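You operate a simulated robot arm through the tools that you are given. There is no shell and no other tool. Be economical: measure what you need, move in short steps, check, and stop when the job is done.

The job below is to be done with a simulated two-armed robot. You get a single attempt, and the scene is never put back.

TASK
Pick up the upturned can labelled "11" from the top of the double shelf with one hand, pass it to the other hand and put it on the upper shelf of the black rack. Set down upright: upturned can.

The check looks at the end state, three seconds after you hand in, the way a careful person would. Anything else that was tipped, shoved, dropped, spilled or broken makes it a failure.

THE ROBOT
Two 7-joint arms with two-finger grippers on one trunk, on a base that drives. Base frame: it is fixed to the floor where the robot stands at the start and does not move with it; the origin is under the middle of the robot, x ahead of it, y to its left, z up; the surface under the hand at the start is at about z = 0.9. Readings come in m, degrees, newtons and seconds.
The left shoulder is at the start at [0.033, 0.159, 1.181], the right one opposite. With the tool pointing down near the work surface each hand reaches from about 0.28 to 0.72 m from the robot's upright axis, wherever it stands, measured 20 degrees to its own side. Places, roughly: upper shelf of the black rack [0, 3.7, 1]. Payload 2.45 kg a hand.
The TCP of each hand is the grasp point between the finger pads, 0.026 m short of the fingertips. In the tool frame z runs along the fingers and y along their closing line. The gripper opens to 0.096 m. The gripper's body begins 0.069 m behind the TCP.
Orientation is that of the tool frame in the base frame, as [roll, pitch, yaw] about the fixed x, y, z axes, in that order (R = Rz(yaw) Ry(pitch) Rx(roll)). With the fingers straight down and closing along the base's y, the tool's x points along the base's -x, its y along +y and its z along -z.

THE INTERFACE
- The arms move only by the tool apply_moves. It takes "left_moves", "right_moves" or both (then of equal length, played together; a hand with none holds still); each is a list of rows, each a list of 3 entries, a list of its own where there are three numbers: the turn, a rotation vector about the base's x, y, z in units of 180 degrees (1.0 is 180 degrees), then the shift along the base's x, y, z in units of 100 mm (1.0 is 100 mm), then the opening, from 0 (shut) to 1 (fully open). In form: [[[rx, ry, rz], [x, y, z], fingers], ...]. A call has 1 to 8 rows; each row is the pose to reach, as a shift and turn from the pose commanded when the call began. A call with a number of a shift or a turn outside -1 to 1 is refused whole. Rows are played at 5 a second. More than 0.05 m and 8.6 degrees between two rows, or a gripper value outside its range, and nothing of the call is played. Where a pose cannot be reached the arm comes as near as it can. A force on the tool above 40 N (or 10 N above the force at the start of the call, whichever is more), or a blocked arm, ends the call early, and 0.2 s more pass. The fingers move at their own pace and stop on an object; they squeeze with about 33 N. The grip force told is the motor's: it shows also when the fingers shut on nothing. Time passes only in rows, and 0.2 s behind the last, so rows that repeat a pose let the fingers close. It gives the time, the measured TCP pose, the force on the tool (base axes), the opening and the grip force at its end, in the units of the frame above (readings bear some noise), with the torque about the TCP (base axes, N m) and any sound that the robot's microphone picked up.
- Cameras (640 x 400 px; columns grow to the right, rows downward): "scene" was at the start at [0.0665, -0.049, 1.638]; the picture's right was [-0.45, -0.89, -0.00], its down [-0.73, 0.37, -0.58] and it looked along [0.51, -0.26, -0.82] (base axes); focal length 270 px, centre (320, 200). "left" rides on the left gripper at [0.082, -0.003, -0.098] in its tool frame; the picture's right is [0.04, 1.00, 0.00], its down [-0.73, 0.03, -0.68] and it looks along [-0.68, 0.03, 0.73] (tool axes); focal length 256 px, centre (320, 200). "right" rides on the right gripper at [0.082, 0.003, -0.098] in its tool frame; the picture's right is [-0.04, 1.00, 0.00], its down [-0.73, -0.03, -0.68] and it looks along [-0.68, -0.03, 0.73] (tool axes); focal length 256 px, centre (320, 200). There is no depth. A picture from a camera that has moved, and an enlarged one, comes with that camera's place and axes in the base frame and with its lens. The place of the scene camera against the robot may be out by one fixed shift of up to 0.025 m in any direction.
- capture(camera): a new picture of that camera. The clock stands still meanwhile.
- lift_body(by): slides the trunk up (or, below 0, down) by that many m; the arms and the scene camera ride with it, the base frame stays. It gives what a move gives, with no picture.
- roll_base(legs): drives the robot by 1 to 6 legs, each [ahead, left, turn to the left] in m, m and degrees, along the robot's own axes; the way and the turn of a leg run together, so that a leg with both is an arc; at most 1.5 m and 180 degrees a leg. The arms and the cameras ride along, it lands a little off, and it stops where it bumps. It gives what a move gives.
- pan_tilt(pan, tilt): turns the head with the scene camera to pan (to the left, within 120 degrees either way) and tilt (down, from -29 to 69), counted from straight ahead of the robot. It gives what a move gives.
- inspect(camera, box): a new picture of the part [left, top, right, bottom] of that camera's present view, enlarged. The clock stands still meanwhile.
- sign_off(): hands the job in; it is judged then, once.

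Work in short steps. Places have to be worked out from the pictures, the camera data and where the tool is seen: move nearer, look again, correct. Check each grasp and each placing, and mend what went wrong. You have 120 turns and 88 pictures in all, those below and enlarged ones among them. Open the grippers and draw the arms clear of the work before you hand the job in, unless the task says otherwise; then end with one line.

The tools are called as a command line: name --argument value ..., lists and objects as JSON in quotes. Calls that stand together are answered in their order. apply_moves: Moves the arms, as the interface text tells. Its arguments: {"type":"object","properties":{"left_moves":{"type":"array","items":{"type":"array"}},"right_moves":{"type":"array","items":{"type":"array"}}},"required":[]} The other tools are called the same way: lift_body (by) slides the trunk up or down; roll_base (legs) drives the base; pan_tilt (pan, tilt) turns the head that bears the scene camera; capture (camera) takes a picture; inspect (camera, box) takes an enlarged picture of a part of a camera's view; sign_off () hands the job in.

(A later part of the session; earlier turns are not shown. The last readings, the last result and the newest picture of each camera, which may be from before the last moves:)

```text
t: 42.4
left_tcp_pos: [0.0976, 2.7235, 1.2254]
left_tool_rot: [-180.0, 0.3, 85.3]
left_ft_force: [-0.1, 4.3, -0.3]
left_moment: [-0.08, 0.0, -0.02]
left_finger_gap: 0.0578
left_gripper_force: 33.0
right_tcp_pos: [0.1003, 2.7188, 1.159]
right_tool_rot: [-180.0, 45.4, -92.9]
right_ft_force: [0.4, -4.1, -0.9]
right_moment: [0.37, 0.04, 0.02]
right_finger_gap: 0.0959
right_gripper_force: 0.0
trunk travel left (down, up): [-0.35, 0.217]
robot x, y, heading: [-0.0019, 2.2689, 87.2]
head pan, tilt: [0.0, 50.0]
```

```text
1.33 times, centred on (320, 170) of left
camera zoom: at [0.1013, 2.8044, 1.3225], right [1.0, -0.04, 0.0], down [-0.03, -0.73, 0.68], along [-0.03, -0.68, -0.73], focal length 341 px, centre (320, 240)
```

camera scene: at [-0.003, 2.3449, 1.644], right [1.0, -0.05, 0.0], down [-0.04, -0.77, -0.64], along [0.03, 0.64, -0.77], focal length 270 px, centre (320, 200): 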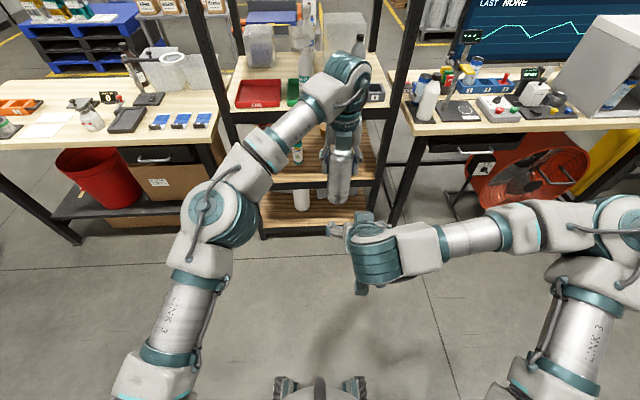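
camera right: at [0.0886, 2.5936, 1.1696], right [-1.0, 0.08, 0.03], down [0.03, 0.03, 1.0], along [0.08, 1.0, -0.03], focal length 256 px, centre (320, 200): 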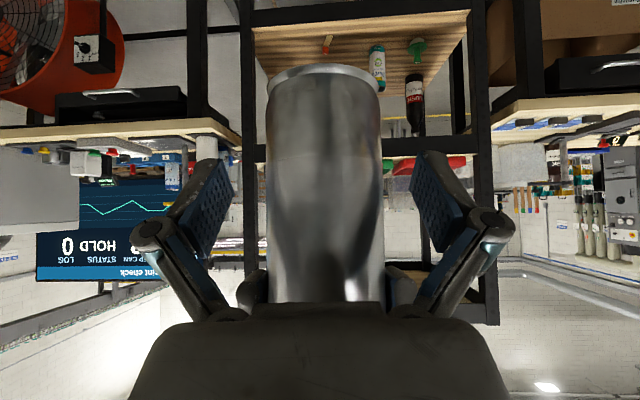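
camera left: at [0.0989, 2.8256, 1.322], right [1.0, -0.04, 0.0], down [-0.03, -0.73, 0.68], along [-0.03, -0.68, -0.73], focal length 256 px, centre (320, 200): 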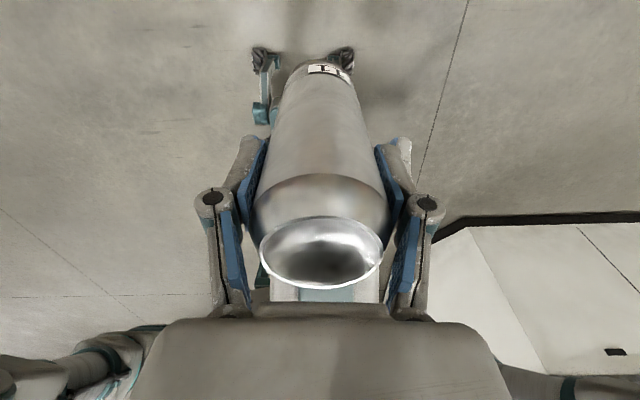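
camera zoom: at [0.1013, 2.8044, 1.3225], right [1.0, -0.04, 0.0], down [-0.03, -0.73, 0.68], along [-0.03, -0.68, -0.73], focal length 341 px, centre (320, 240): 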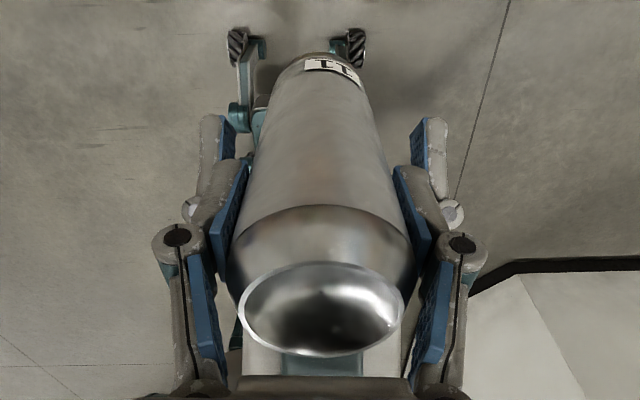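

A 4 N push shows the can's upper part just touching the right palm. I'll back it off 5 mm and then close the right fingers.

apply_moves --left_moves '[[[0, 0, 0], [0.01, 0.06, 0], 0], [[0, 0, 0], [0.01, 0.06, 0], 0]]'

apply_moves --right_moves '[[[0, 0, 0], [0, 0, 0], 0.6], [[0, 0, 0], [0, 0, 0], 0.4], [[0, 0, 0], [0, 0, 0], 0], [[0, 0, 0], [0, 0, 0], 0], [[0, 0, 0], [0, 0, 0], 0]]'

capture --camera "right"

inspect --camera "left" --box '[160, 20, 480, 320]'

```text
t: 43.0
left_tcp_pos: [0.1026, 2.7285, 1.2251]
left_tool_rot: [-179.9, 0.5, 85.2]
left_ft_force: [0.0, -0.1, 0.3]
left_moment: [0.02, -0.04, -0.02]
left_finger_gap: 0.0577
left_gripper_force: 32.6
right_tcp_pos: [0.1014, 2.7195, 1.1586]
right_tool_rot: [179.9, 45.5, -93.2]
right_ft_force: [0.1, 0.0, 0.8]
right_moment: [-0.02, -0.01, -0.01]
right_finger_gap: 0.096
right_gripper_force: 0.1
trunk travel left (down, up): [-0.35, 0.217]
robot x, y, heading: [-0.001, 2.2691, 87.1]
head pan, tilt: [0.0, 50.0]
```

```text
t: 44.1
left_tcp_pos: [0.1012, 2.7292, 1.2245]
left_tool_rot: [-179.9, 0.6, 85.2]
left_ft_force: [15.1, -0.6, -0.3]
left_moment: [-0.06, -0.67, 0.07]
left_finger_gap: 0.0575
left_gripper_force: 33.0
right_tcp_pos: [0.1024, 2.7194, 1.1579]
right_tool_rot: [179.8, 45.4, -93.0]
right_ft_force: [-14.9, 0.9, 1.1]
right_moment: [0.01, -0.34, 0.05]
right_finger_gap: 0.0571
right_gripper_force: 32.8
trunk travel left (down, up): [-0.35, 0.217]
robot x, y, heading: [-0.0033, 2.2693, 87.1]
head pan, tilt: [0.0, 50.0]
```

```text
52 pictures are left
camera right: at [0.0906, 2.5937, 1.1695], right [-1.0, 0.08, 0.03], down [0.03, 0.03, 1.0], along [0.08, 1.0, -0.03], focal length 256 px, centre (320, 200)
```

right: 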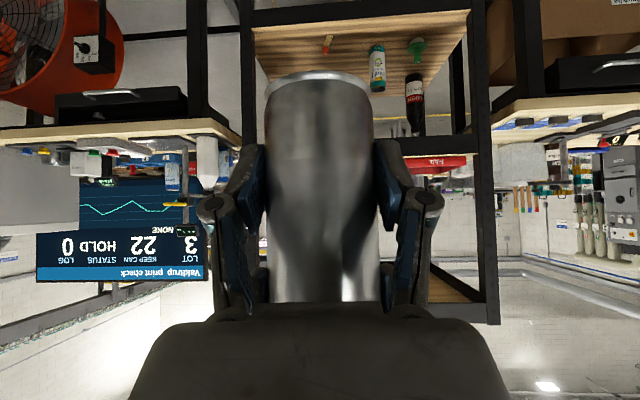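

```text
1.33 times, centred on (320, 170) of left
camera zoom: at [0.105, 2.8101, 1.3222], right [1.0, -0.04, 0.0], down [-0.03, -0.73, 0.69], along [-0.03, -0.68, -0.73], focal length 341 px, centre (320, 240)
```

zoom: 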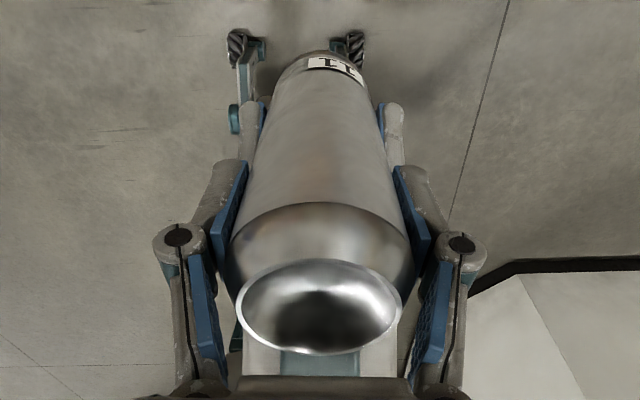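

Both hands hold the can with 15 N of sideways strain. I'll shift the left hand a few millimetres in +x to relieve it before releasing.

apply_moves --left_moves '[[[0, 0, 0], [0.03, 0, 0], 0], [[0, 0, 0], [0.03, 0, 0], 0]]'

```text
t: 44.8
left_tcp_pos: [0.103, 2.729, 1.2246]
left_tool_rot: [-179.6, 0.5, 85.4]
left_ft_force: [-2.4, 1.4, -3.0]
left_moment: [-0.05, 0.09, 0.09]
left_finger_gap: 0.0572
left_gripper_force: 32.7
right_tcp_pos: [0.102, 2.7211, 1.158]
right_tool_rot: [-179.9, 45.3, -93.3]
right_ft_force: [2.4, -1.7, 2.3]
right_moment: [0.13, 0.02, -0.12]
right_finger_gap: 0.0567
right_gripper_force: 32.3
trunk travel left (down, up): [-0.35, 0.217]
robot x, y, heading: [0.0023, 2.268, 87.3]
head pan, tilt: [0.0, 50.0]
```

The strain is gone. I'll open the left hand and then lift it straight up off the can.

apply_moves --left_moves '[[[0, 0, 0], [0, 0, 0], 0.7], [[0, 0, 0], [0, 0, 0], 0.9], [[0, 0, 0], [0, 0, 0], 0.9]]'

capture --camera "right"

capture --camera "left"

```text
t: 45.5
left_tcp_pos: [0.1038, 2.7281, 1.2254]
left_tool_rot: [-179.8, 0.5, 85.1]
left_ft_force: [-0.1, -0.9, -0.3]
left_moment: [-0.03, -0.01, -0.03]
left_finger_gap: 0.0863
left_gripper_force: 0.1
right_tcp_pos: [0.1014, 2.72, 1.158]
right_tool_rot: [-180.0, 45.4, -93.1]
right_ft_force: [0.4, -0.2, 0.4]
right_moment: [0.02, 0.02, -0.02]
right_finger_gap: 0.0567
right_gripper_force: 33.3
trunk travel left (down, up): [-0.35, 0.217]
robot x, y, heading: [-0.0027, 2.2679, 87.2]
head pan, tilt: [0.0, 50.0]
```

```text
50 pictures are left
camera right: at [0.0909, 2.5938, 1.1694], right [-1.0, 0.08, 0.03], down [0.03, 0.03, 1.0], along [0.08, 1.0, -0.03], focal length 256 px, centre (320, 200)
```

right: 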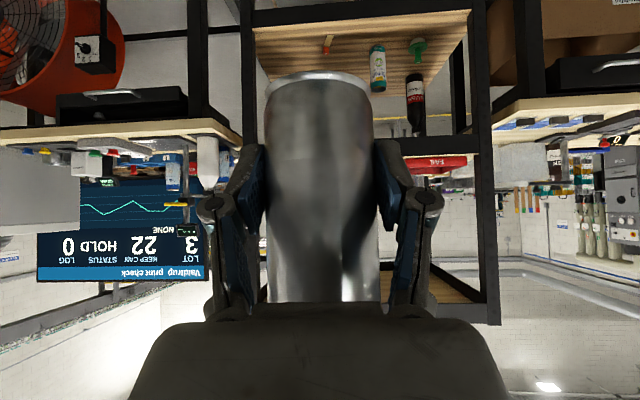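

```text
49 pictures are left
camera left: at [0.1077, 2.8097, 1.3226], right [1.0, -0.04, 0.0], down [-0.03, -0.73, 0.68], along [-0.03, -0.68, -0.73], focal length 256 px, centre (320, 200)
```

left: 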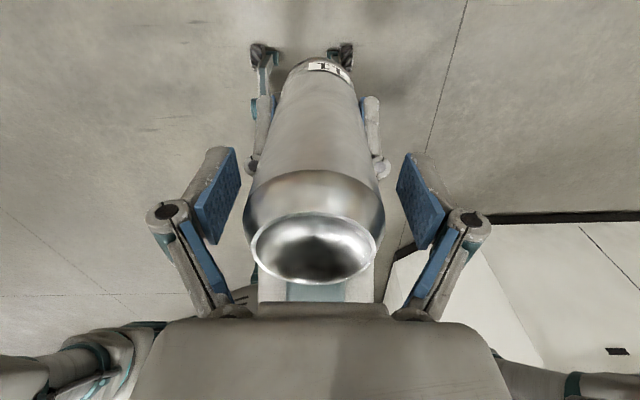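

The right hand holds the can steadily, so I'll raise the left hand straight up and then move it away.

apply_moves --left_moves '[[[0, 0, 0], [0, 0.05, 0.3], 0.9], [[0, 0, 0], [0, 0.1, 0.6], 0.9], [[0, 0, 0], [0, 0.15, 1.0], 0.9]]'

apply_moves --left_moves '[[[0, 0, 0], [-0.4, 0, 0.2], 0.9], [[0, 0, 0], [-0.7, -0.1, 0.2], 0.9], [[0, 0, 0], [-1.0, -0.3, 0.2], 0.9]]'

apply_moves --left_moves '[[[0, 0, 0], [-0.4, -0.2, -0.1], 0.9], [[0, 0, 0], [-0.7, -0.4, -0.2], 0.9], [[0, 0, 0], [-1.0, -0.6, -0.3], 0.9]]'

capture --camera "scene"

```text
t: 46.4
left_tcp_pos: [0.1044, 2.7404, 1.3268]
left_tool_rot: [-179.8, 0.4, 85.2]
left_ft_force: [0.1, -0.6, 0.3]
left_moment: [0.02, 0.01, -0.01]
left_finger_gap: 0.0861
left_gripper_force: 0.0
right_tcp_pos: [0.1029, 2.7172, 1.1594]
right_tool_rot: [179.9, 45.6, -93.2]
right_ft_force: [0.0, -0.1, -0.2]
right_moment: [0.02, -0.01, -0.01]
right_finger_gap: 0.0567
right_gripper_force: 33.2
trunk travel left (down, up): [-0.35, 0.217]
robot x, y, heading: [0.0005, 2.2665, 86.9]
head pan, tilt: [0.0, 50.0]
```

```text
t: 47.1
left_tcp_pos: [-0.0019, 2.7117, 1.3425]
left_tool_rot: [-180.0, 0.6, 85.2]
left_ft_force: [-1.4, -0.1, 0.7]
left_moment: [0.01, -0.01, -0.01]
left_finger_gap: 0.0864
left_gripper_force: 0.1
right_tcp_pos: [0.0982, 2.7201, 1.1587]
right_tool_rot: [-179.7, 45.4, -92.9]
right_ft_force: [-0.2, -0.2, -0.1]
right_moment: [-0.03, -0.03, -0.03]
right_finger_gap: 0.0566
right_gripper_force: 33.1
trunk travel left (down, up): [-0.35, 0.217]
robot x, y, heading: [-0.0037, 2.2673, 86.9]
head pan, tilt: [0.0, 50.0]
```

```text
t: 48.0
left_tcp_pos: [-0.1102, 2.6554, 1.3141]
left_tool_rot: [179.8, 0.5, 85.3]
left_ft_force: [-0.2, -0.6, 0.2]
left_moment: [0.01, -0.05, -0.04]
left_finger_gap: 0.0866
left_gripper_force: 0.1
right_tcp_pos: [0.0947, 2.7185, 1.1596]
right_tool_rot: [-179.6, 45.4, -92.7]
right_ft_force: [-0.1, -0.1, -0.2]
right_moment: [0.01, -0.05, -0.06]
right_finger_gap: 0.0566
right_gripper_force: 33.2
trunk travel left (down, up): [-0.35, 0.217]
robot x, y, heading: [-0.0, 2.2709, 87.1]
head pan, tilt: [0.0, 50.0]
```

```text
48 pictures are left
camera scene: at [-0.0167, 2.3445, 1.644], right [1.0, -0.05, 0.01], down [-0.04, -0.77, -0.64], along [0.04, 0.64, -0.77], focal length 270 px, centre (320, 200)
```

scene: 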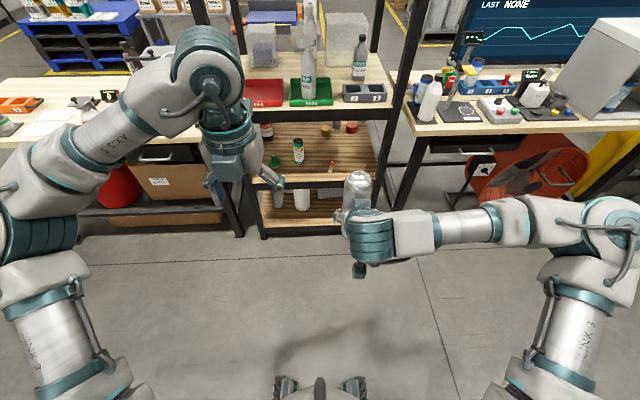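

The handover worked and the right hand alone holds the can upright. Now I'll stretch the right arm forward in free space to see how the forearm lies before entering the rack.

apply_moves --right_moves '[[[0, 0, 0], [0.2, 0.35, 0], 0], [[0, 0, 0], [0.4, 0.7, 0], 0], [[0, 0, 0], [0.6, 1.0, 0], 0]]'

apply_moves --right_moves '[[[0, 0, 0], [0.1, 0.4, 0], 0], [[0, 0, 0], [0.2, 0.8, 0], 0], [[0, 0, 0], [0.3, 1.0, 0], 0]]'

capture --camera "scene"

```text
t: 48.8
left_tcp_pos: [-0.1034, 2.6556, 1.3139]
left_tool_rot: [180.0, 0.6, 85.3]
left_ft_force: [0.7, 0.0, 0.8]
left_moment: [0.05, -0.03, 0.0]
left_finger_gap: 0.0863
left_gripper_force: 0.1
right_tcp_pos: [0.1577, 2.8226, 1.157]
right_tool_rot: [-179.8, 45.4, -92.9]
right_ft_force: [-0.6, 0.5, 1.3]
right_moment: [0.03, -0.02, 0.01]
right_finger_gap: 0.0567
right_gripper_force: 32.5
trunk travel left (down, up): [-0.35, 0.217]
robot x, y, heading: [-0.0002, 2.2689, 86.9]
head pan, tilt: [0.0, 50.0]
```

```text
t: 49.5
left_tcp_pos: [-0.0982, 2.6543, 1.3151]
left_tool_rot: [-179.8, 0.4, 85.2]
left_ft_force: [-0.2, -0.5, -0.1]
left_moment: [-0.01, 0.0, 0.0]
left_finger_gap: 0.0865
left_gripper_force: 0.0
right_tcp_pos: [0.1917, 2.9206, 1.1573]
right_tool_rot: [179.9, 45.4, -93.1]
right_ft_force: [0.1, -0.5, 0.0]
right_moment: [-0.03, -0.02, 0.03]
right_finger_gap: 0.0568
right_gripper_force: 32.9
trunk travel left (down, up): [-0.35, 0.217]
robot x, y, heading: [-0.0007, 2.266, 87.0]
head pan, tilt: [0.0, 50.0]
```

```text
47 pictures are left
camera scene: at [-0.0033, 2.3454, 1.644], right [1.0, -0.05, 0.0], down [-0.04, -0.77, -0.64], along [0.03, 0.64, -0.77], focal length 270 px, centre (320, 200)
```

scene: 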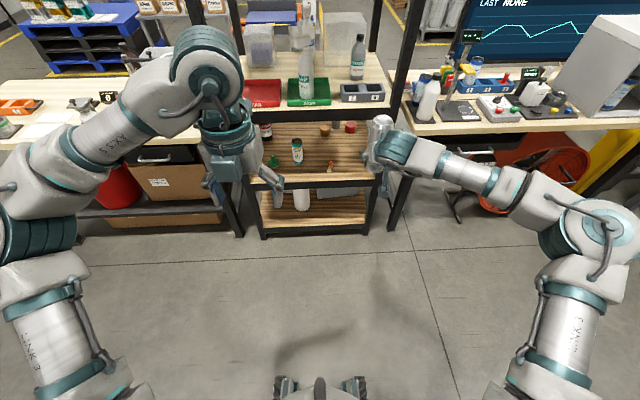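

At 0.65 m reach the forearm still runs about 50° off to the right and would pass close to the soap bottle. I'll stretch further and more to the robot's right to straighten it.

apply_moves --right_moves '[[[0, 0, 0], [0.4, 0.2, 0], 0], [[0, 0, 0], [0.8, 0.4, 0], 0], [[0, 0, 0], [1.0, 0.5, 0], 0]]'

apply_moves --right_moves '[[[0, 0, 0], [0.3, 0.1, 0], 0], [[0, 0, 0], [0.6, 0.2, 0], 0]]'

capture --camera "scene"

```text
t: 50.4
left_tcp_pos: [-0.0963, 2.6544, 1.3147]
left_tool_rot: [-179.7, 0.5, 85.2]
left_ft_force: [-0.4, 0.0, 0.4]
left_moment: [-0.02, 0.04, 0.0]
left_finger_gap: 0.0863
left_gripper_force: 0.0
right_tcp_pos: [0.2926, 2.9719, 1.1566]
right_tool_rot: [179.8, 45.3, -93.3]
right_ft_force: [0.9, -0.4, -1.0]
right_moment: [-0.02, 0.0, 0.02]
right_finger_gap: 0.0567
right_gripper_force: 33.2
trunk travel left (down, up): [-0.35, 0.217]
robot x, y, heading: [0.0013, 2.2661, 87.1]
head pan, tilt: [0.0, 50.0]
```

```text
t: 51.0
left_tcp_pos: [-0.1005, 2.6563, 1.3145]
left_tool_rot: [-179.8, 0.5, 85.3]
left_ft_force: [0.4, 0.1, -0.9]
left_moment: [-0.02, 0.02, 0.0]
left_finger_gap: 0.0867
left_gripper_force: 0.1
right_tcp_pos: [0.3499, 2.9945, 1.157]
right_tool_rot: [-179.9, 45.5, -93.0]
right_ft_force: [0.2, -0.2, -0.6]
right_moment: [0.0, -0.02, 0.02]
right_finger_gap: 0.057
right_gripper_force: 33.0
trunk travel left (down, up): [-0.35, 0.217]
robot x, y, heading: [-0.0022, 2.2657, 87.0]
head pan, tilt: [0.0, 50.0]
```

```text
46 pictures are left
camera scene: at [-0.0059, 2.3465, 1.6439], right [1.0, -0.05, 0.0], down [-0.04, -0.77, -0.64], along [0.03, 0.64, -0.77], focal length 270 px, centre (320, 200)
```

scene: 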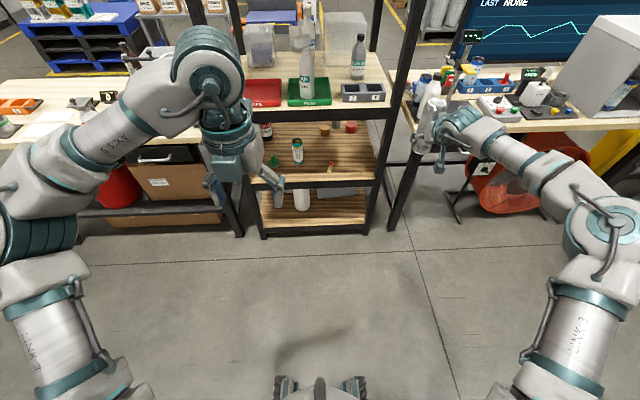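

The forearm is now nearly straight ahead. I'll tuck the left hand a bit higher and back, then slide the base left to line the can up with the free spot at x≈-0.2, still in front of the rack.

apply_moves --left_moves '[[[0, 0, 0], [-0.1, -0.2, 0.3], 0.9], [[0, 0, 0], [-0.2, -0.4, 0.5], 0.9]]'

roll_base --legs '[[0, 0.51, 3]]'

pan_tilt --pan -20 --tilt 30

capture --camera "scene"

capture --camera "right"

```text
t: 51.5
left_tcp_pos: [-0.1221, 2.6121, 1.3661]
left_tool_rot: [-180.0, 0.4, 85.3]
left_ft_force: [0.5, -0.2, -0.2]
left_moment: [0.01, -0.05, 0.0]
left_finger_gap: 0.0863
left_gripper_force: 0.0
right_tcp_pos: [0.349, 2.9926, 1.1579]
right_tool_rot: [-179.9, 45.5, -93.1]
right_ft_force: [-0.3, 0.2, -0.8]
right_moment: [-0.03, -0.01, 0.03]
right_finger_gap: 0.0567
right_gripper_force: 32.9
trunk travel left (down, up): [-0.35, 0.217]
robot x, y, heading: [-0.0033, 2.2709, 86.9]
head pan, tilt: [0.0, 50.0]
```

```text
t: 54.5
left_tcp_pos: [-0.6207, 2.6257, 1.3659]
left_tool_rot: [-179.3, 0.5, 87.3]
left_ft_force: [-0.3, -0.3, -0.9]
left_moment: [0.03, 0.0, 0.03]
left_finger_gap: 0.0866
left_gripper_force: 0.0
right_tcp_pos: [-0.1674, 3.0222, 1.1557]
right_tool_rot: [179.4, 45.5, -91.5]
right_ft_force: [-0.1, -0.6, -0.5]
right_moment: [0.03, 0.02, 0.06]
right_finger_gap: 0.0568
right_gripper_force: 32.8
trunk travel left (down, up): [-0.35, 0.217]
robot x, y, heading: [-0.5006, 2.2858, 89.4]
head pan, tilt: [0.0, 50.0]
```

```text
t: 55.3
left_tcp_pos: [-0.6264, 2.6207, 1.367]
left_tool_rot: [-179.7, 0.2, 87.3]
left_ft_force: [0.8, 0.0, -0.2]
left_moment: [0.0, -0.01, 0.02]
left_finger_gap: 0.0864
left_gripper_force: 0.0
right_tcp_pos: [-0.1711, 3.018, 1.1592]
right_tool_rot: [179.7, 45.5, -91.3]
right_ft_force: [0.4, 0.5, -0.6]
right_moment: [-0.02, 0.02, 0.01]
right_finger_gap: 0.0566
right_gripper_force: 32.7
trunk travel left (down, up): [-0.35, 0.217]
robot x, y, heading: [-0.4979, 2.2833, 89.3]
head pan, tilt: [-20.0, 30.0]
```

```text
45 pictures are left
camera scene: at [-0.4837, 2.369, 1.6735], right [0.94, -0.35, 0.01], down [-0.17, -0.47, -0.86], along [0.31, 0.81, -0.5], focal length 270 px, centre (320, 200)
```

scene: 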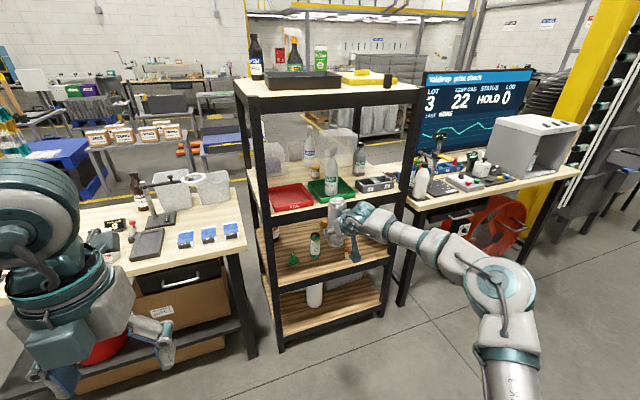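

```text
44 pictures are left
camera right: at [-0.177, 2.8927, 1.1697], right [-1.0, 0.05, 0.03], down [0.03, 0.03, 1.0], along [0.05, 1.0, -0.03], focal length 256 px, centre (320, 200)
```

right: 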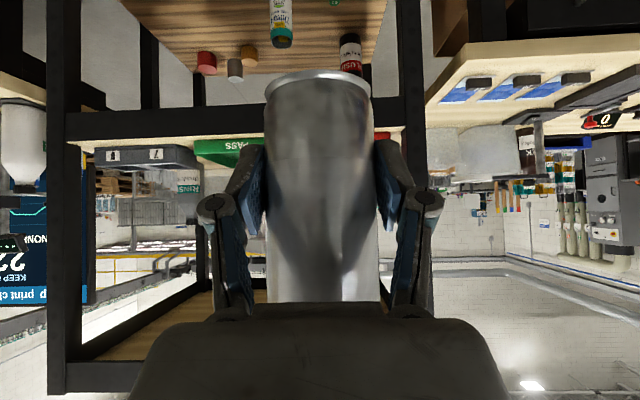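

I need an accurate shelf height and front edge, so I'll enlarge the right camera's view of the beam and the scene view of the shelf.

inspect --camera "right" --box '[40, 60, 280, 210]'

inspect --camera "scene" --box '[230, 70, 430, 270]'

```text
2.67 times, centred on (160, 135) of right
camera zoom: at [-0.177, 2.8927, 1.1697], right [-1.0, 0.05, 0.03], down [0.03, 0.03, 1.0], along [0.05, 1.0, -0.03], focal length 683 px, centre (747, 373)
```

zoom: 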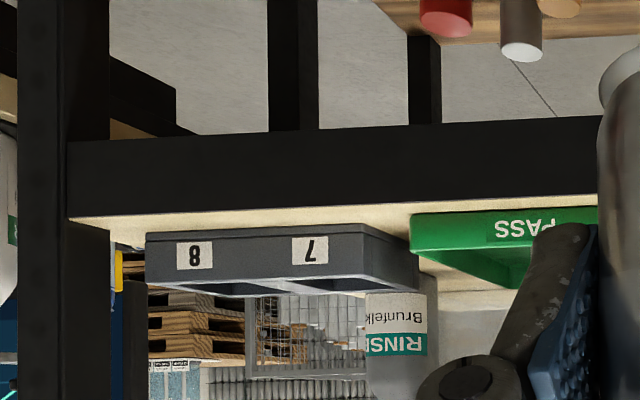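

```text
2.00 times, centred on (330, 170) of scene
camera zoom: at [-0.4837, 2.369, 1.6735], right [0.94, -0.35, 0.01], down [-0.17, -0.47, -0.86], along [0.31, 0.81, -0.5], focal length 540 px, centre (300, 260)
```

zoom: 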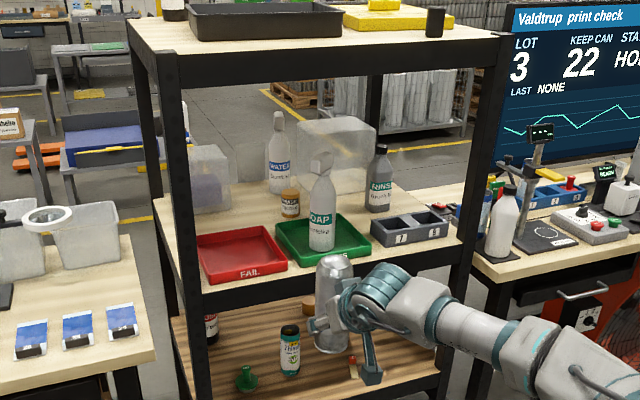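

The shelf height estimates spread over 1.02–1.05. I'll raise the trunk 0.08 m, which also adds clearance over the trays, and take a second right-camera view to triangulate.

lift_body --by 0.08

inspect --camera "right" --box '[40, 30, 280, 180]'

```text
t: 56.5
left_tcp_pos: [-0.6103, 2.6203, 1.4474]
left_tool_rot: [-179.1, 0.3, 87.3]
left_ft_force: [1.1, -0.4, 0.2]
left_moment: [0.01, 0.03, 0.0]
left_finger_gap: 0.0864
left_gripper_force: 0.0
right_tcp_pos: [-0.1574, 3.0184, 1.2338]
right_tool_rot: [179.0, 45.5, -91.8]
right_ft_force: [0.7, 0.6, -0.6]
right_moment: [0.01, 0.03, 0.01]
right_finger_gap: 0.0567
right_gripper_force: 33.0
trunk travel left (down, up): [-0.43, 0.137]
robot x, y, heading: [-0.4955, 2.2837, 89.5]
head pan, tilt: [-20.0, 30.0]
```

```text
2.67 times, centred on (160, 105) of right
camera zoom: at [-0.1634, 2.893, 1.246], right [-1.0, 0.05, 0.04], down [0.04, 0.03, 1.0], along [0.04, 1.0, -0.03], focal length 683 px, centre (747, 453)
```

zoom: 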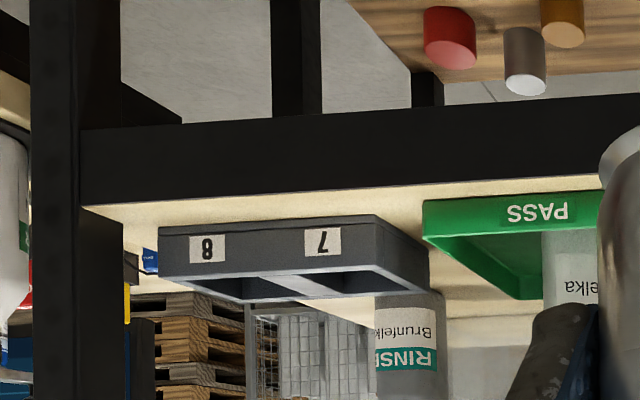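

Triangulation puts the shelf top at z≈1.02 with its front edge at y≈3.38. My concern is how low the wrist camera hangs over the red tray, so I'll enlarge the right hand.

inspect --camera "scene" --box '[300, 160, 440, 280]'

```text
3.33 times, centred on (370, 220) of scene
camera zoom: at [-0.4595, 2.3498, 1.7529], right [0.94, -0.35, -0.01], down [-0.18, -0.47, -0.86], along [0.3, 0.81, -0.51], focal length 900 px, centre (153, 133)
```

zoom: 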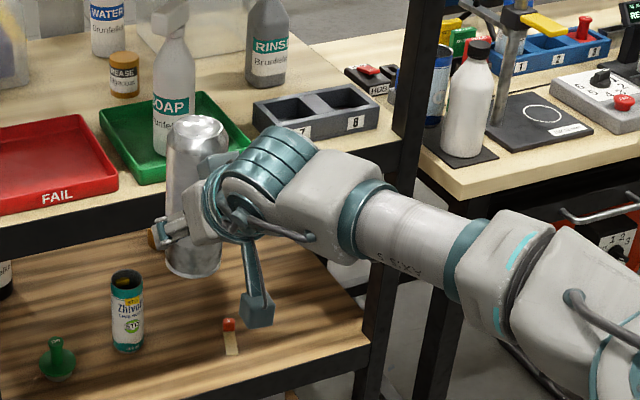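

The wrist camera box reaches about 35 mm below the TCP. With the can at y≈3.645 it would hang inside the tray's cavity, clear of the floor and walls. I'll lower the trunk 4 cm, drive most of the way in, then check.

lift_body --by -0.04

roll_base --legs '[[0.25, 0.04, 0]]'

capture --camera "scene"

capture --camera "right"

```text
t: 57.3
left_tcp_pos: [-0.6178, 2.6205, 1.4073]
left_tool_rot: [-179.2, 0.2, 87.4]
left_ft_force: [0.1, 0.0, -0.8]
left_moment: [0.04, -0.01, 0.0]
left_finger_gap: 0.0865
left_gripper_force: 0.1
right_tcp_pos: [-0.162, 3.0187, 1.1985]
right_tool_rot: [179.2, 45.5, -91.5]
right_ft_force: [0.5, 0.1, 0.1]
right_moment: [0.0, 0.03, 0.02]
right_finger_gap: 0.0569
right_gripper_force: 32.8
trunk travel left (down, up): [-0.39, 0.177]
robot x, y, heading: [-0.4958, 2.2862, 89.2]
head pan, tilt: [-20.0, 30.0]
```

```text
t: 59.1
left_tcp_pos: [-0.657, 2.8692, 1.4074]
left_tool_rot: [-179.4, 0.2, 87.3]
left_ft_force: [0.1, 0.5, -0.9]
left_moment: [-0.02, 0.02, 0.01]
left_finger_gap: 0.0862
left_gripper_force: 0.1
right_tcp_pos: [-0.2028, 3.2656, 1.1977]
right_tool_rot: [179.5, 45.6, -91.5]
right_ft_force: [1.2, 0.3, 1.0]
right_moment: [0.01, -0.01, -0.01]
right_finger_gap: 0.0567
right_gripper_force: 33.3
trunk travel left (down, up): [-0.39, 0.177]
robot x, y, heading: [-0.5353, 2.5365, 89.2]
head pan, tilt: [-20.0, 30.0]
```

```text
39 pictures are left
camera scene: at [-0.5146, 2.6034, 1.7137], right [0.93, -0.36, 0.0], down [-0.18, -0.47, -0.87], along [0.31, 0.81, -0.5], focal length 270 px, centre (320, 200)
```

scene: 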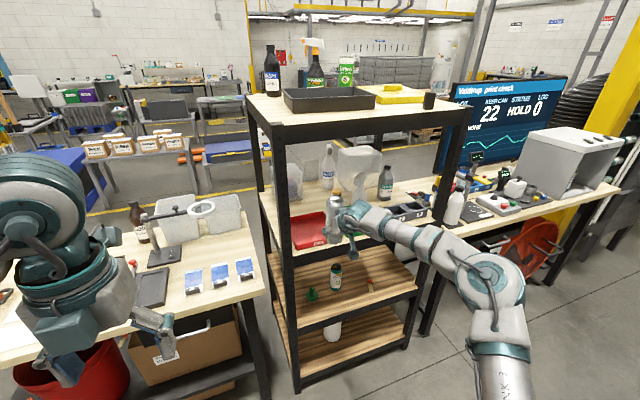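

```text
38 pictures are left
camera right: at [-0.2085, 3.14, 1.2091], right [-1.0, 0.05, 0.04], down [0.04, 0.03, 1.0], along [0.05, 1.0, -0.03], focal length 256 px, centre (320, 200)
```

right: 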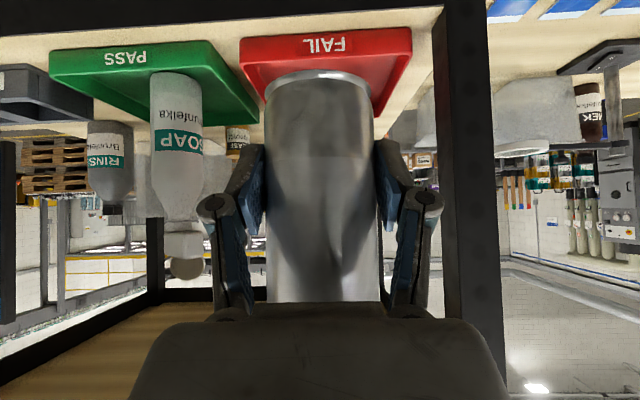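

The lateral alignment is good: the can is centred on the red tray and clear of the left post. Driving in another 0.24 m.

roll_base --legs '[[0.24, 0.0, 0]]'

capture --camera "scene"

capture --camera "right"

```text
t: 61.0
left_tcp_pos: [-0.658, 3.1114, 1.4082]
left_tool_rot: [-179.6, 0.0, 87.3]
left_ft_force: [0.2, 0.0, -0.1]
left_moment: [-0.02, 0.02, 0.02]
left_finger_gap: 0.0865
left_gripper_force: 0.1
right_tcp_pos: [-0.2026, 3.5084, 1.2016]
right_tool_rot: [179.7, 45.8, -91.1]
right_ft_force: [-0.2, 0.2, 0.0]
right_moment: [0.0, 0.0, -0.02]
right_finger_gap: 0.0568
right_gripper_force: 32.7
trunk travel left (down, up): [-0.39, 0.177]
robot x, y, heading: [-0.5313, 2.7794, 89.2]
head pan, tilt: [-20.0, 30.0]
```

```text
37 pictures are left
camera scene: at [-0.5202, 2.8479, 1.7139], right [0.94, -0.35, 0.01], down [-0.17, -0.47, -0.87], along [0.31, 0.81, -0.5], focal length 270 px, centre (320, 200)
```

scene: 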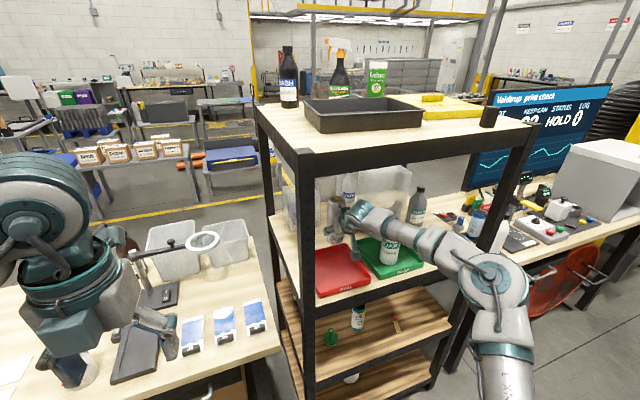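

```text
36 pictures are left
camera right: at [-0.2083, 3.3825, 1.2121], right [-1.0, 0.05, 0.03], down [0.03, 0.02, 1.0], along [0.05, 1.0, -0.03], focal length 256 px, centre (320, 200)
```

right: 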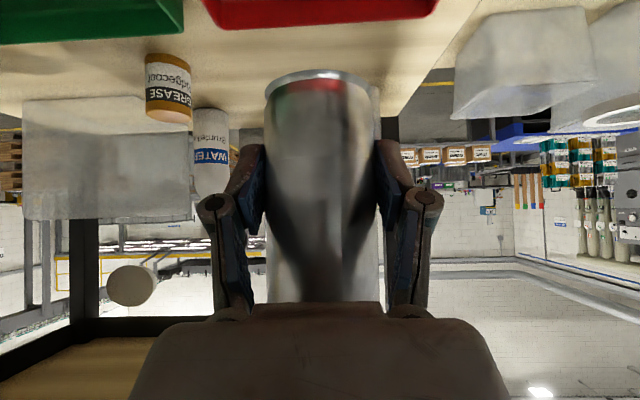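

The right camera suggests the tray's back wall is nearer y≈3.61. I'll enlarge the scene view to check the gap around the target.

inspect --camera "scene" --box '[270, 160, 430, 310]'

```text
2.67 times, centred on (350, 235) of scene
camera zoom: at [-0.5202, 2.8479, 1.7139], right [0.94, -0.35, 0.01], down [-0.17, -0.47, -0.87], along [0.31, 0.81, -0.5], focal length 720 px, centre (240, 107)
```

zoom: 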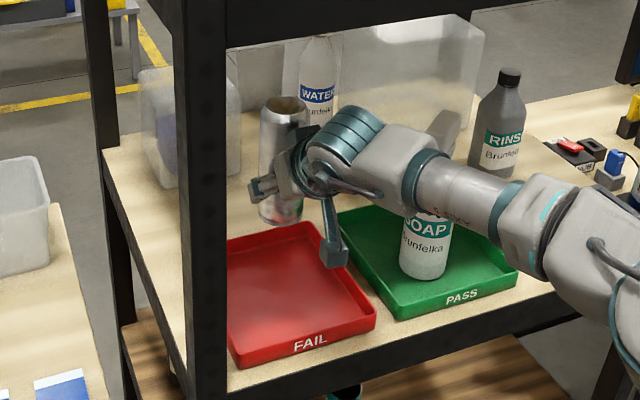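

The view is clear and the forearm passes well left of the soap bottle. I'll extend the arm 8 cm further, so the base needn't get too close to the table.

apply_moves --right_moves '[[[0, 0, 0], [0, 0.3, 0], 0], [[0, 0, 0], [0, 0.6, 0], 0], [[0, 0, 0], [0, 0.8, 0], 0]]'

```text
t: 61.8
left_tcp_pos: [-0.6606, 3.1087, 1.4083]
left_tool_rot: [-179.6, -0.1, 87.3]
left_ft_force: [-0.1, 0.0, -0.6]
left_moment: [-0.02, -0.07, -0.02]
left_finger_gap: 0.0864
left_gripper_force: 0.1
right_tcp_pos: [-0.1998, 3.5439, 1.2026]
right_tool_rot: [179.9, 45.9, -91.1]
right_ft_force: [-1.4, -0.8, 0.3]
right_moment: [-0.01, -0.05, -0.03]
right_finger_gap: 0.0568
right_gripper_force: 32.7
right hand out of reach, approached as far as the arm can: row 2, 3
trunk travel left (down, up): [-0.39, 0.177]
robot x, y, heading: [-0.5359, 2.7802, 89.3]
head pan, tilt: [-20.0, 30.0]
```

The arm is at its limit, so the base needs another 0.14 m. I'll check the floor clearance in front of the base first.

pan_tilt --pan 10 --tilt 66

capture --camera "scene"

```text
t: 62.8
left_tcp_pos: [-0.657, 3.1095, 1.4088]
left_tool_rot: [-179.5, 0.0, 87.4]
left_ft_force: [0.1, -0.4, -0.8]
left_moment: [-0.02, -0.05, -0.01]
left_finger_gap: 0.0864
left_gripper_force: 0.0
right_tcp_pos: [-0.1971, 3.5443, 1.2]
right_tool_rot: [179.6, 45.8, -91.1]
right_ft_force: [-0.7, -0.1, -0.1]
right_moment: [0.0, -0.04, -0.04]
right_finger_gap: 0.0564
right_gripper_force: 33.0
trunk travel left (down, up): [-0.39, 0.177]
robot x, y, heading: [-0.5348, 2.7804, 89.3]
head pan, tilt: [10.0, 66.0]
```

```text
34 pictures are left
camera scene: at [-0.5622, 2.8263, 1.6648], right [0.99, 0.16, 0.01], down [0.15, -0.9, -0.4], along [-0.06, 0.4, -0.92], focal length 270 px, centre (320, 200)
```

scene: 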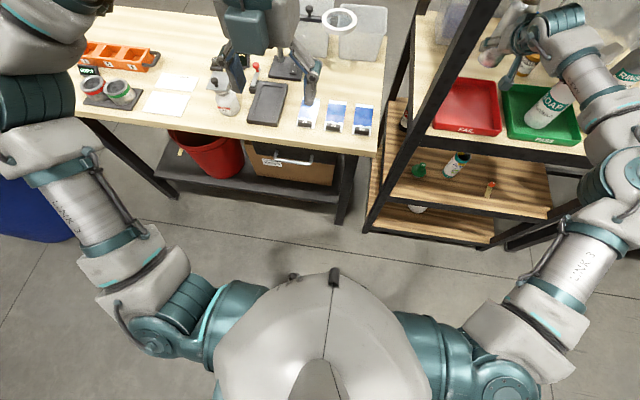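

The base front will stay about 0.14 m short of the table edge. I'll raise the left hand for margin, then drive the last 0.14 m.

apply_moves --left_moves '[[[0, 0, 0], [0, 0, 0.4], 0.9], [[0, 0, 0], [0, 0, 0.8], 0.9], [[0, 0, 0], [0, 0, 1.0], 0.9]]'

roll_base --legs '[[0.138, 0.0, 0]]'

pan_tilt --pan -25 --tilt 35

capture --camera "scene"

capture --camera "right"

```text
t: 63.6
left_tcp_pos: [-0.6543, 3.1099, 1.5036]
left_tool_rot: [-179.6, -0.3, 87.3]
left_ft_force: [0.5, 0.8, -0.5]
left_moment: [-0.02, -0.03, -0.01]
left_finger_gap: 0.0863
left_gripper_force: 0.1
left hand out of reach, approached as far as the arm can: row 3
right_tcp_pos: [-0.1943, 3.5442, 1.2003]
right_tool_rot: [179.5, 45.8, -91.4]
right_ft_force: [-1.0, -0.2, -0.4]
right_moment: [0.01, -0.01, 0.01]
right_finger_gap: 0.0567
right_gripper_force: 33.1
trunk travel left (down, up): [-0.39, 0.177]
robot x, y, heading: [-0.5336, 2.7819, 89.3]
head pan, tilt: [10.0, 66.0]
```

```text
t: 64.9
left_tcp_pos: [-0.6442, 3.2478, 1.5033]
left_tool_rot: [-179.3, -0.4, 87.7]
left_ft_force: [0.0, -0.2, 0.0]
left_moment: [-0.03, -0.02, 0.0]
left_finger_gap: 0.0865
left_gripper_force: 0.1
right_tcp_pos: [-0.1895, 3.6833, 1.1998]
right_tool_rot: [179.0, 46.0, -91.3]
right_ft_force: [0.5, 0.0, -0.6]
right_moment: [0.0, 0.01, -0.02]
right_finger_gap: 0.0567
right_gripper_force: 32.9
trunk travel left (down, up): [-0.39, 0.177]
robot x, y, heading: [-0.531, 2.9168, 89.5]
head pan, tilt: [10.0, 66.0]
```

```text
t: 65.9
left_tcp_pos: [-0.6443, 3.2471, 1.5049]
left_tool_rot: [-179.4, -0.4, 87.6]
left_ft_force: [0.9, 0.1, -1.4]
left_moment: [0.02, 0.0, 0.0]
left_finger_gap: 0.0865
left_gripper_force: 0.0
right_tcp_pos: [-0.1868, 3.6819, 1.2016]
right_tool_rot: [179.1, 46.0, -91.5]
right_ft_force: [-0.2, 0.1, 0.4]
right_moment: [-0.03, 0.03, 0.02]
right_finger_gap: 0.0566
right_gripper_force: 33.6
trunk travel left (down, up): [-0.39, 0.177]
robot x, y, heading: [-0.5288, 2.9196, 89.5]
head pan, tilt: [-25.0, 35.0]
```

```text
33 pictures are left
camera scene: at [-0.4982, 2.9861, 1.7055], right [0.9, -0.43, 0.0], down [-0.25, -0.52, -0.82], along [0.35, 0.74, -0.58], focal length 270 px, centre (320, 200)
```

scene: 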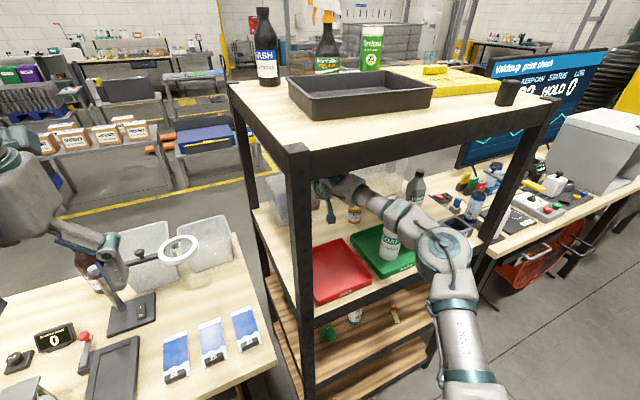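

```text
32 pictures are left
camera right: at [-0.1929, 3.5568, 1.2108], right [-1.0, 0.04, 0.04], down [0.04, 0.02, 1.0], along [0.04, 1.0, -0.02], focal length 256 px, centre (320, 200)
```

right: 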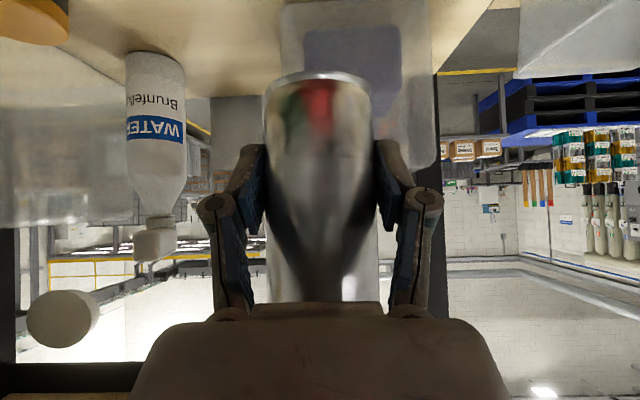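

The can is above the target at (-0.188, 3.682), with the left box just beyond. I'll enlarge both views to check clearance to the box and tray before lowering.

inspect --camera "scene" --box '[250, 150, 430, 310]'

inspect --camera "right" --box '[220, 0, 480, 130]'

```text
2.50 times, centred on (340, 230) of scene
camera zoom: at [-0.4982, 2.9861, 1.7055], right [0.9, -0.43, 0.0], down [-0.25, -0.52, -0.82], along [0.35, 0.74, -0.58], focal length 675 px, centre (270, 125)
```

zoom: 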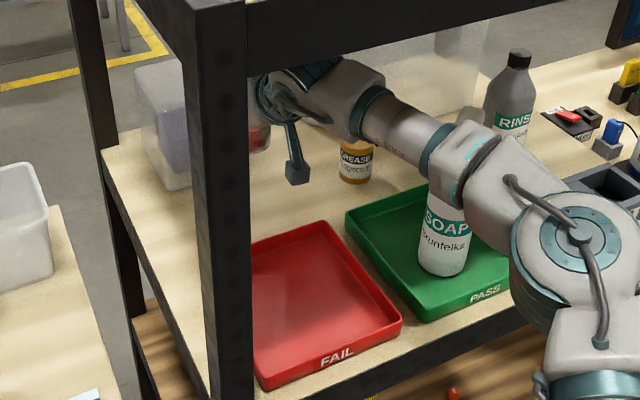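

```text
2.46 times, centred on (350, 65) of right
camera zoom: at [-0.1929, 3.5568, 1.2108], right [-1.0, 0.04, 0.04], down [0.04, 0.02, 1.0], along [0.04, 1.0, -0.02], focal length 630 px, centre (246, 532)
```

zoom: 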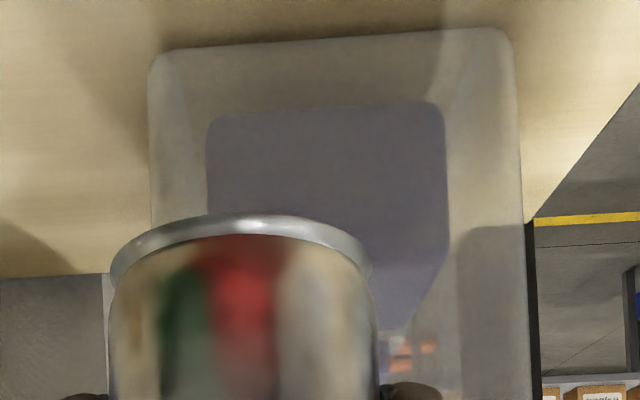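

The box front is at y≈3.79 and the tray's back wall at ≈3.61, so the can at 3.68 fits between them. I'll lower the trunk 0.10 m and look again.

lift_body --by -0.1

capture --camera "right"

inspect --camera "scene" --box '[250, 110, 430, 270]'

```text
t: 67.2
left_tcp_pos: [-0.6456, 3.2765, 1.3853]
left_tool_rot: [-179.5, 3.2, 87.5]
left_ft_force: [0.4, -0.1, -0.2]
left_moment: [0.02, 0.01, 0.04]
left_finger_gap: 0.0864
left_gripper_force: 0.1
right_tcp_pos: [-0.1894, 3.6825, 1.1033]
right_tool_rot: [179.2, 46.0, -91.5]
right_ft_force: [0.4, 1.0, -0.4]
right_moment: [-0.03, -0.01, 0.04]
right_finger_gap: 0.0568
right_gripper_force: 33.2
trunk travel left (down, up): [-0.29, 0.277]
robot x, y, heading: [-0.5321, 2.9206, 89.4]
head pan, tilt: [-25.0, 35.0]
```

```text
29 pictures are left
camera right: at [-0.1946, 3.5561, 1.1125], right [-1.0, 0.04, 0.04], down [0.04, 0.02, 1.0], along [0.04, 1.0, -0.02], focal length 256 px, centre (320, 200)
```

right: 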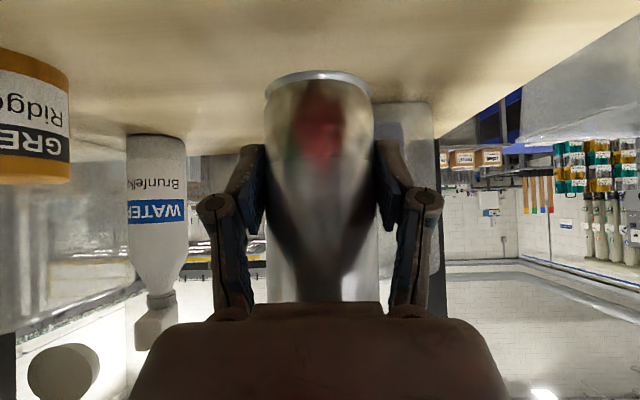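

```text
2.50 times, centred on (340, 190) of scene
camera zoom: at [-0.4985, 3.0254, 1.6054], right [0.9, -0.43, 0.0], down [-0.25, -0.52, -0.82], along [0.35, 0.74, -0.58], focal length 675 px, centre (270, 225)
```

zoom: 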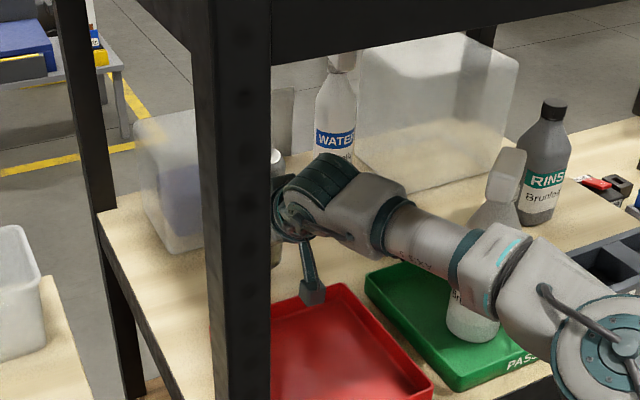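

The soap bottle stands where it was, upright. The forearm runs above and clear of it. The can's base should be about 35 mm above the shelf, so I'll lower 25 mm and then go in small steps watching the force.

lift_body --by -0.025

capture --camera "right"

inspect --camera "scene" --box '[290, 140, 420, 240]'

```text
t: 68.0
left_tcp_pos: [-0.6436, 3.2861, 1.3528]
left_tool_rot: [-179.3, 4.4, 87.6]
left_ft_force: [0.2, 0.8, -0.2]
left_moment: [0.06, 0.03, 0.02]
left_finger_gap: 0.0865
left_gripper_force: 0.1
right_tcp_pos: [-0.1882, 3.682, 1.078]
right_tool_rot: [179.1, 46.2, -91.6]
right_ft_force: [0.0, 0.6, 0.0]
right_moment: [0.0, 0.04, 0.02]
right_finger_gap: 0.0568
right_gripper_force: 32.9
trunk travel left (down, up): [-0.265, 0.302]
robot x, y, heading: [-0.5301, 2.9208, 89.4]
head pan, tilt: [-25.0, 35.0]
```

```text
27 pictures are left
camera right: at [-0.1933, 3.556, 1.087], right [-1.0, 0.04, 0.04], down [0.04, 0.02, 1.0], along [0.04, 1.0, -0.02], focal length 256 px, centre (320, 200)
```

right: 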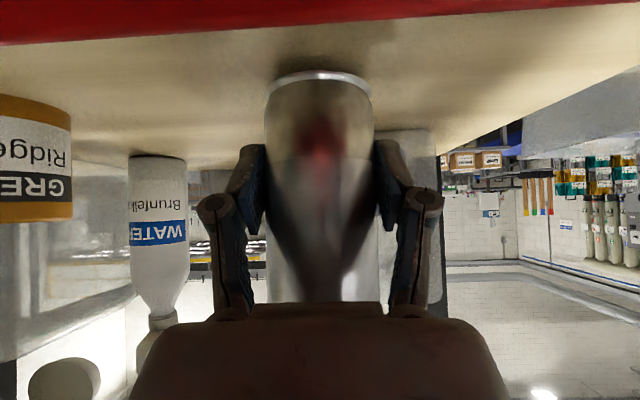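

```text
4.00 times, centred on (355, 190) of scene
camera zoom: at [-0.4975, 3.0412, 1.5798], right [0.9, -0.43, 0.0], down [-0.25, -0.52, -0.82], along [0.35, 0.74, -0.58], focal length 1080 px, centre (180, 240)
```

zoom: 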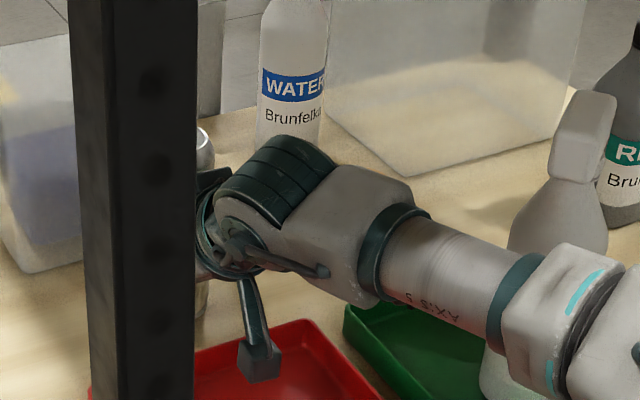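

The tray wall is about 45 mm ahead of the wrist camera, so it's clear, and roughly 10 mm remain to the shelf. Lowering in small steps.

lift_body --by -0.006

lift_body --by -0.003

capture --camera "right"

```text
t: 68.5
left_tcp_pos: [-0.6465, 3.2902, 1.3437]
left_tool_rot: [-179.6, 4.9, 87.6]
left_ft_force: [-0.8, -0.1, 0.0]
left_moment: [0.0, 0.04, 0.01]
left_finger_gap: 0.0864
left_gripper_force: 0.1
right_tcp_pos: [-0.1906, 3.683, 1.07]
right_tool_rot: [179.1, 45.9, -91.4]
right_ft_force: [0.0, -0.4, 0.3]
right_moment: [0.0, -0.01, 0.0]
right_finger_gap: 0.0568
right_gripper_force: 32.9
trunk travel left (down, up): [-0.259, 0.308]
robot x, y, heading: [-0.5276, 2.9223, 89.6]
head pan, tilt: [-25.0, 35.0]
```

```text
t: 69.0
left_tcp_pos: [-0.6445, 3.2911, 1.3387]
left_tool_rot: [-179.5, 4.9, 87.6]
left_ft_force: [-0.3, -0.2, 0.5]
left_moment: [0.02, -0.03, 0.04]
left_finger_gap: 0.0863
left_gripper_force: 0.1
right_tcp_pos: [-0.1889, 3.6825, 1.0688]
right_tool_rot: [179.1, 46.2, -91.5]
right_ft_force: [1.9, -0.7, 6.4]
right_moment: [-0.09, -0.23, 0.01]
right_finger_gap: 0.0565
right_gripper_force: 32.9
trunk travel left (down, up): [-0.256, 0.311]
robot x, y, heading: [-0.5295, 2.919, 89.5]
head pan, tilt: [-25.0, 35.0]
```

```text
25 pictures are left
camera right: at [-0.1944, 3.5561, 1.0785], right [-1.0, 0.04, 0.04], down [0.04, 0.02, 1.0], along [0.04, 1.0, -0.02], focal length 256 px, centre (320, 200)
```

right: 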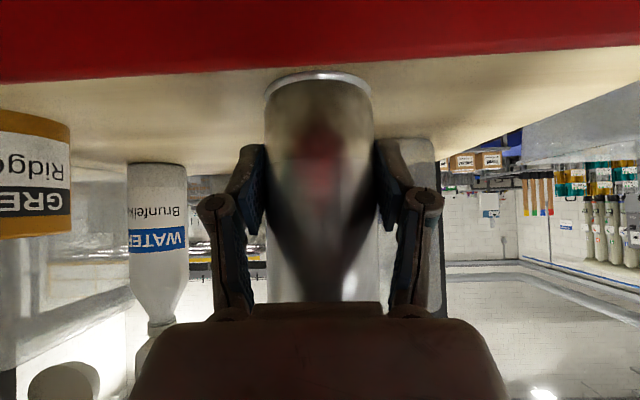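

Contact at 6.4 N with the base at z≈1.02, so the can is on the shelf. I'll open the right hand.

apply_moves --right_moves '[[[0, 0, 0], [0, 0, 0], 0.65], [[0, 0, 0], [0, 0, 0], 0.8], [[0, 0, 0], [0, 0, 0], 1], [[0, 0, 0], [0, 0, 0], 1]]'

capture --camera "right"

```text
t: 70.0
left_tcp_pos: [-0.6449, 3.2926, 1.3382]
left_tool_rot: [-179.6, 5.1, 87.5]
left_ft_force: [0.2, -0.1, -0.3]
left_moment: [-0.01, 0.0, 0.0]
left_finger_gap: 0.0863
left_gripper_force: 0.0
right_tcp_pos: [-0.1898, 3.6836, 1.0671]
right_tool_rot: [179.0, 45.9, -91.4]
right_ft_force: [-0.6, 0.0, -0.7]
right_moment: [0.01, -0.01, 0.0]
right_finger_gap: 0.0959
right_gripper_force: 0.0
trunk travel left (down, up): [-0.256, 0.311]
robot x, y, heading: [-0.5334, 2.9175, 89.3]
head pan, tilt: [-25.0, 35.0]
```

```text
24 pictures are left
camera right: at [-0.1946, 3.5568, 1.0768], right [-1.0, 0.04, 0.04], down [0.04, 0.02, 1.0], along [0.04, 1.0, -0.02], focal length 256 px, centre (320, 200)
```

right: 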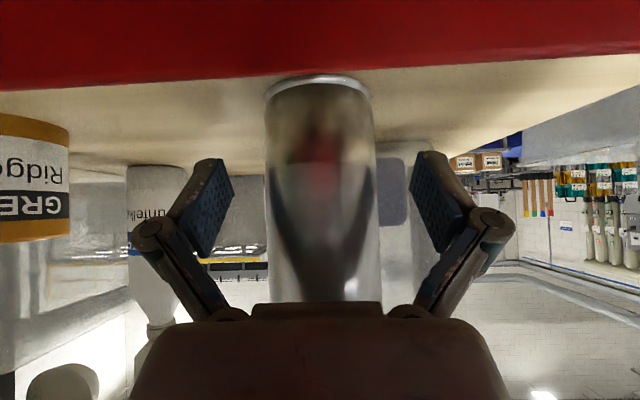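

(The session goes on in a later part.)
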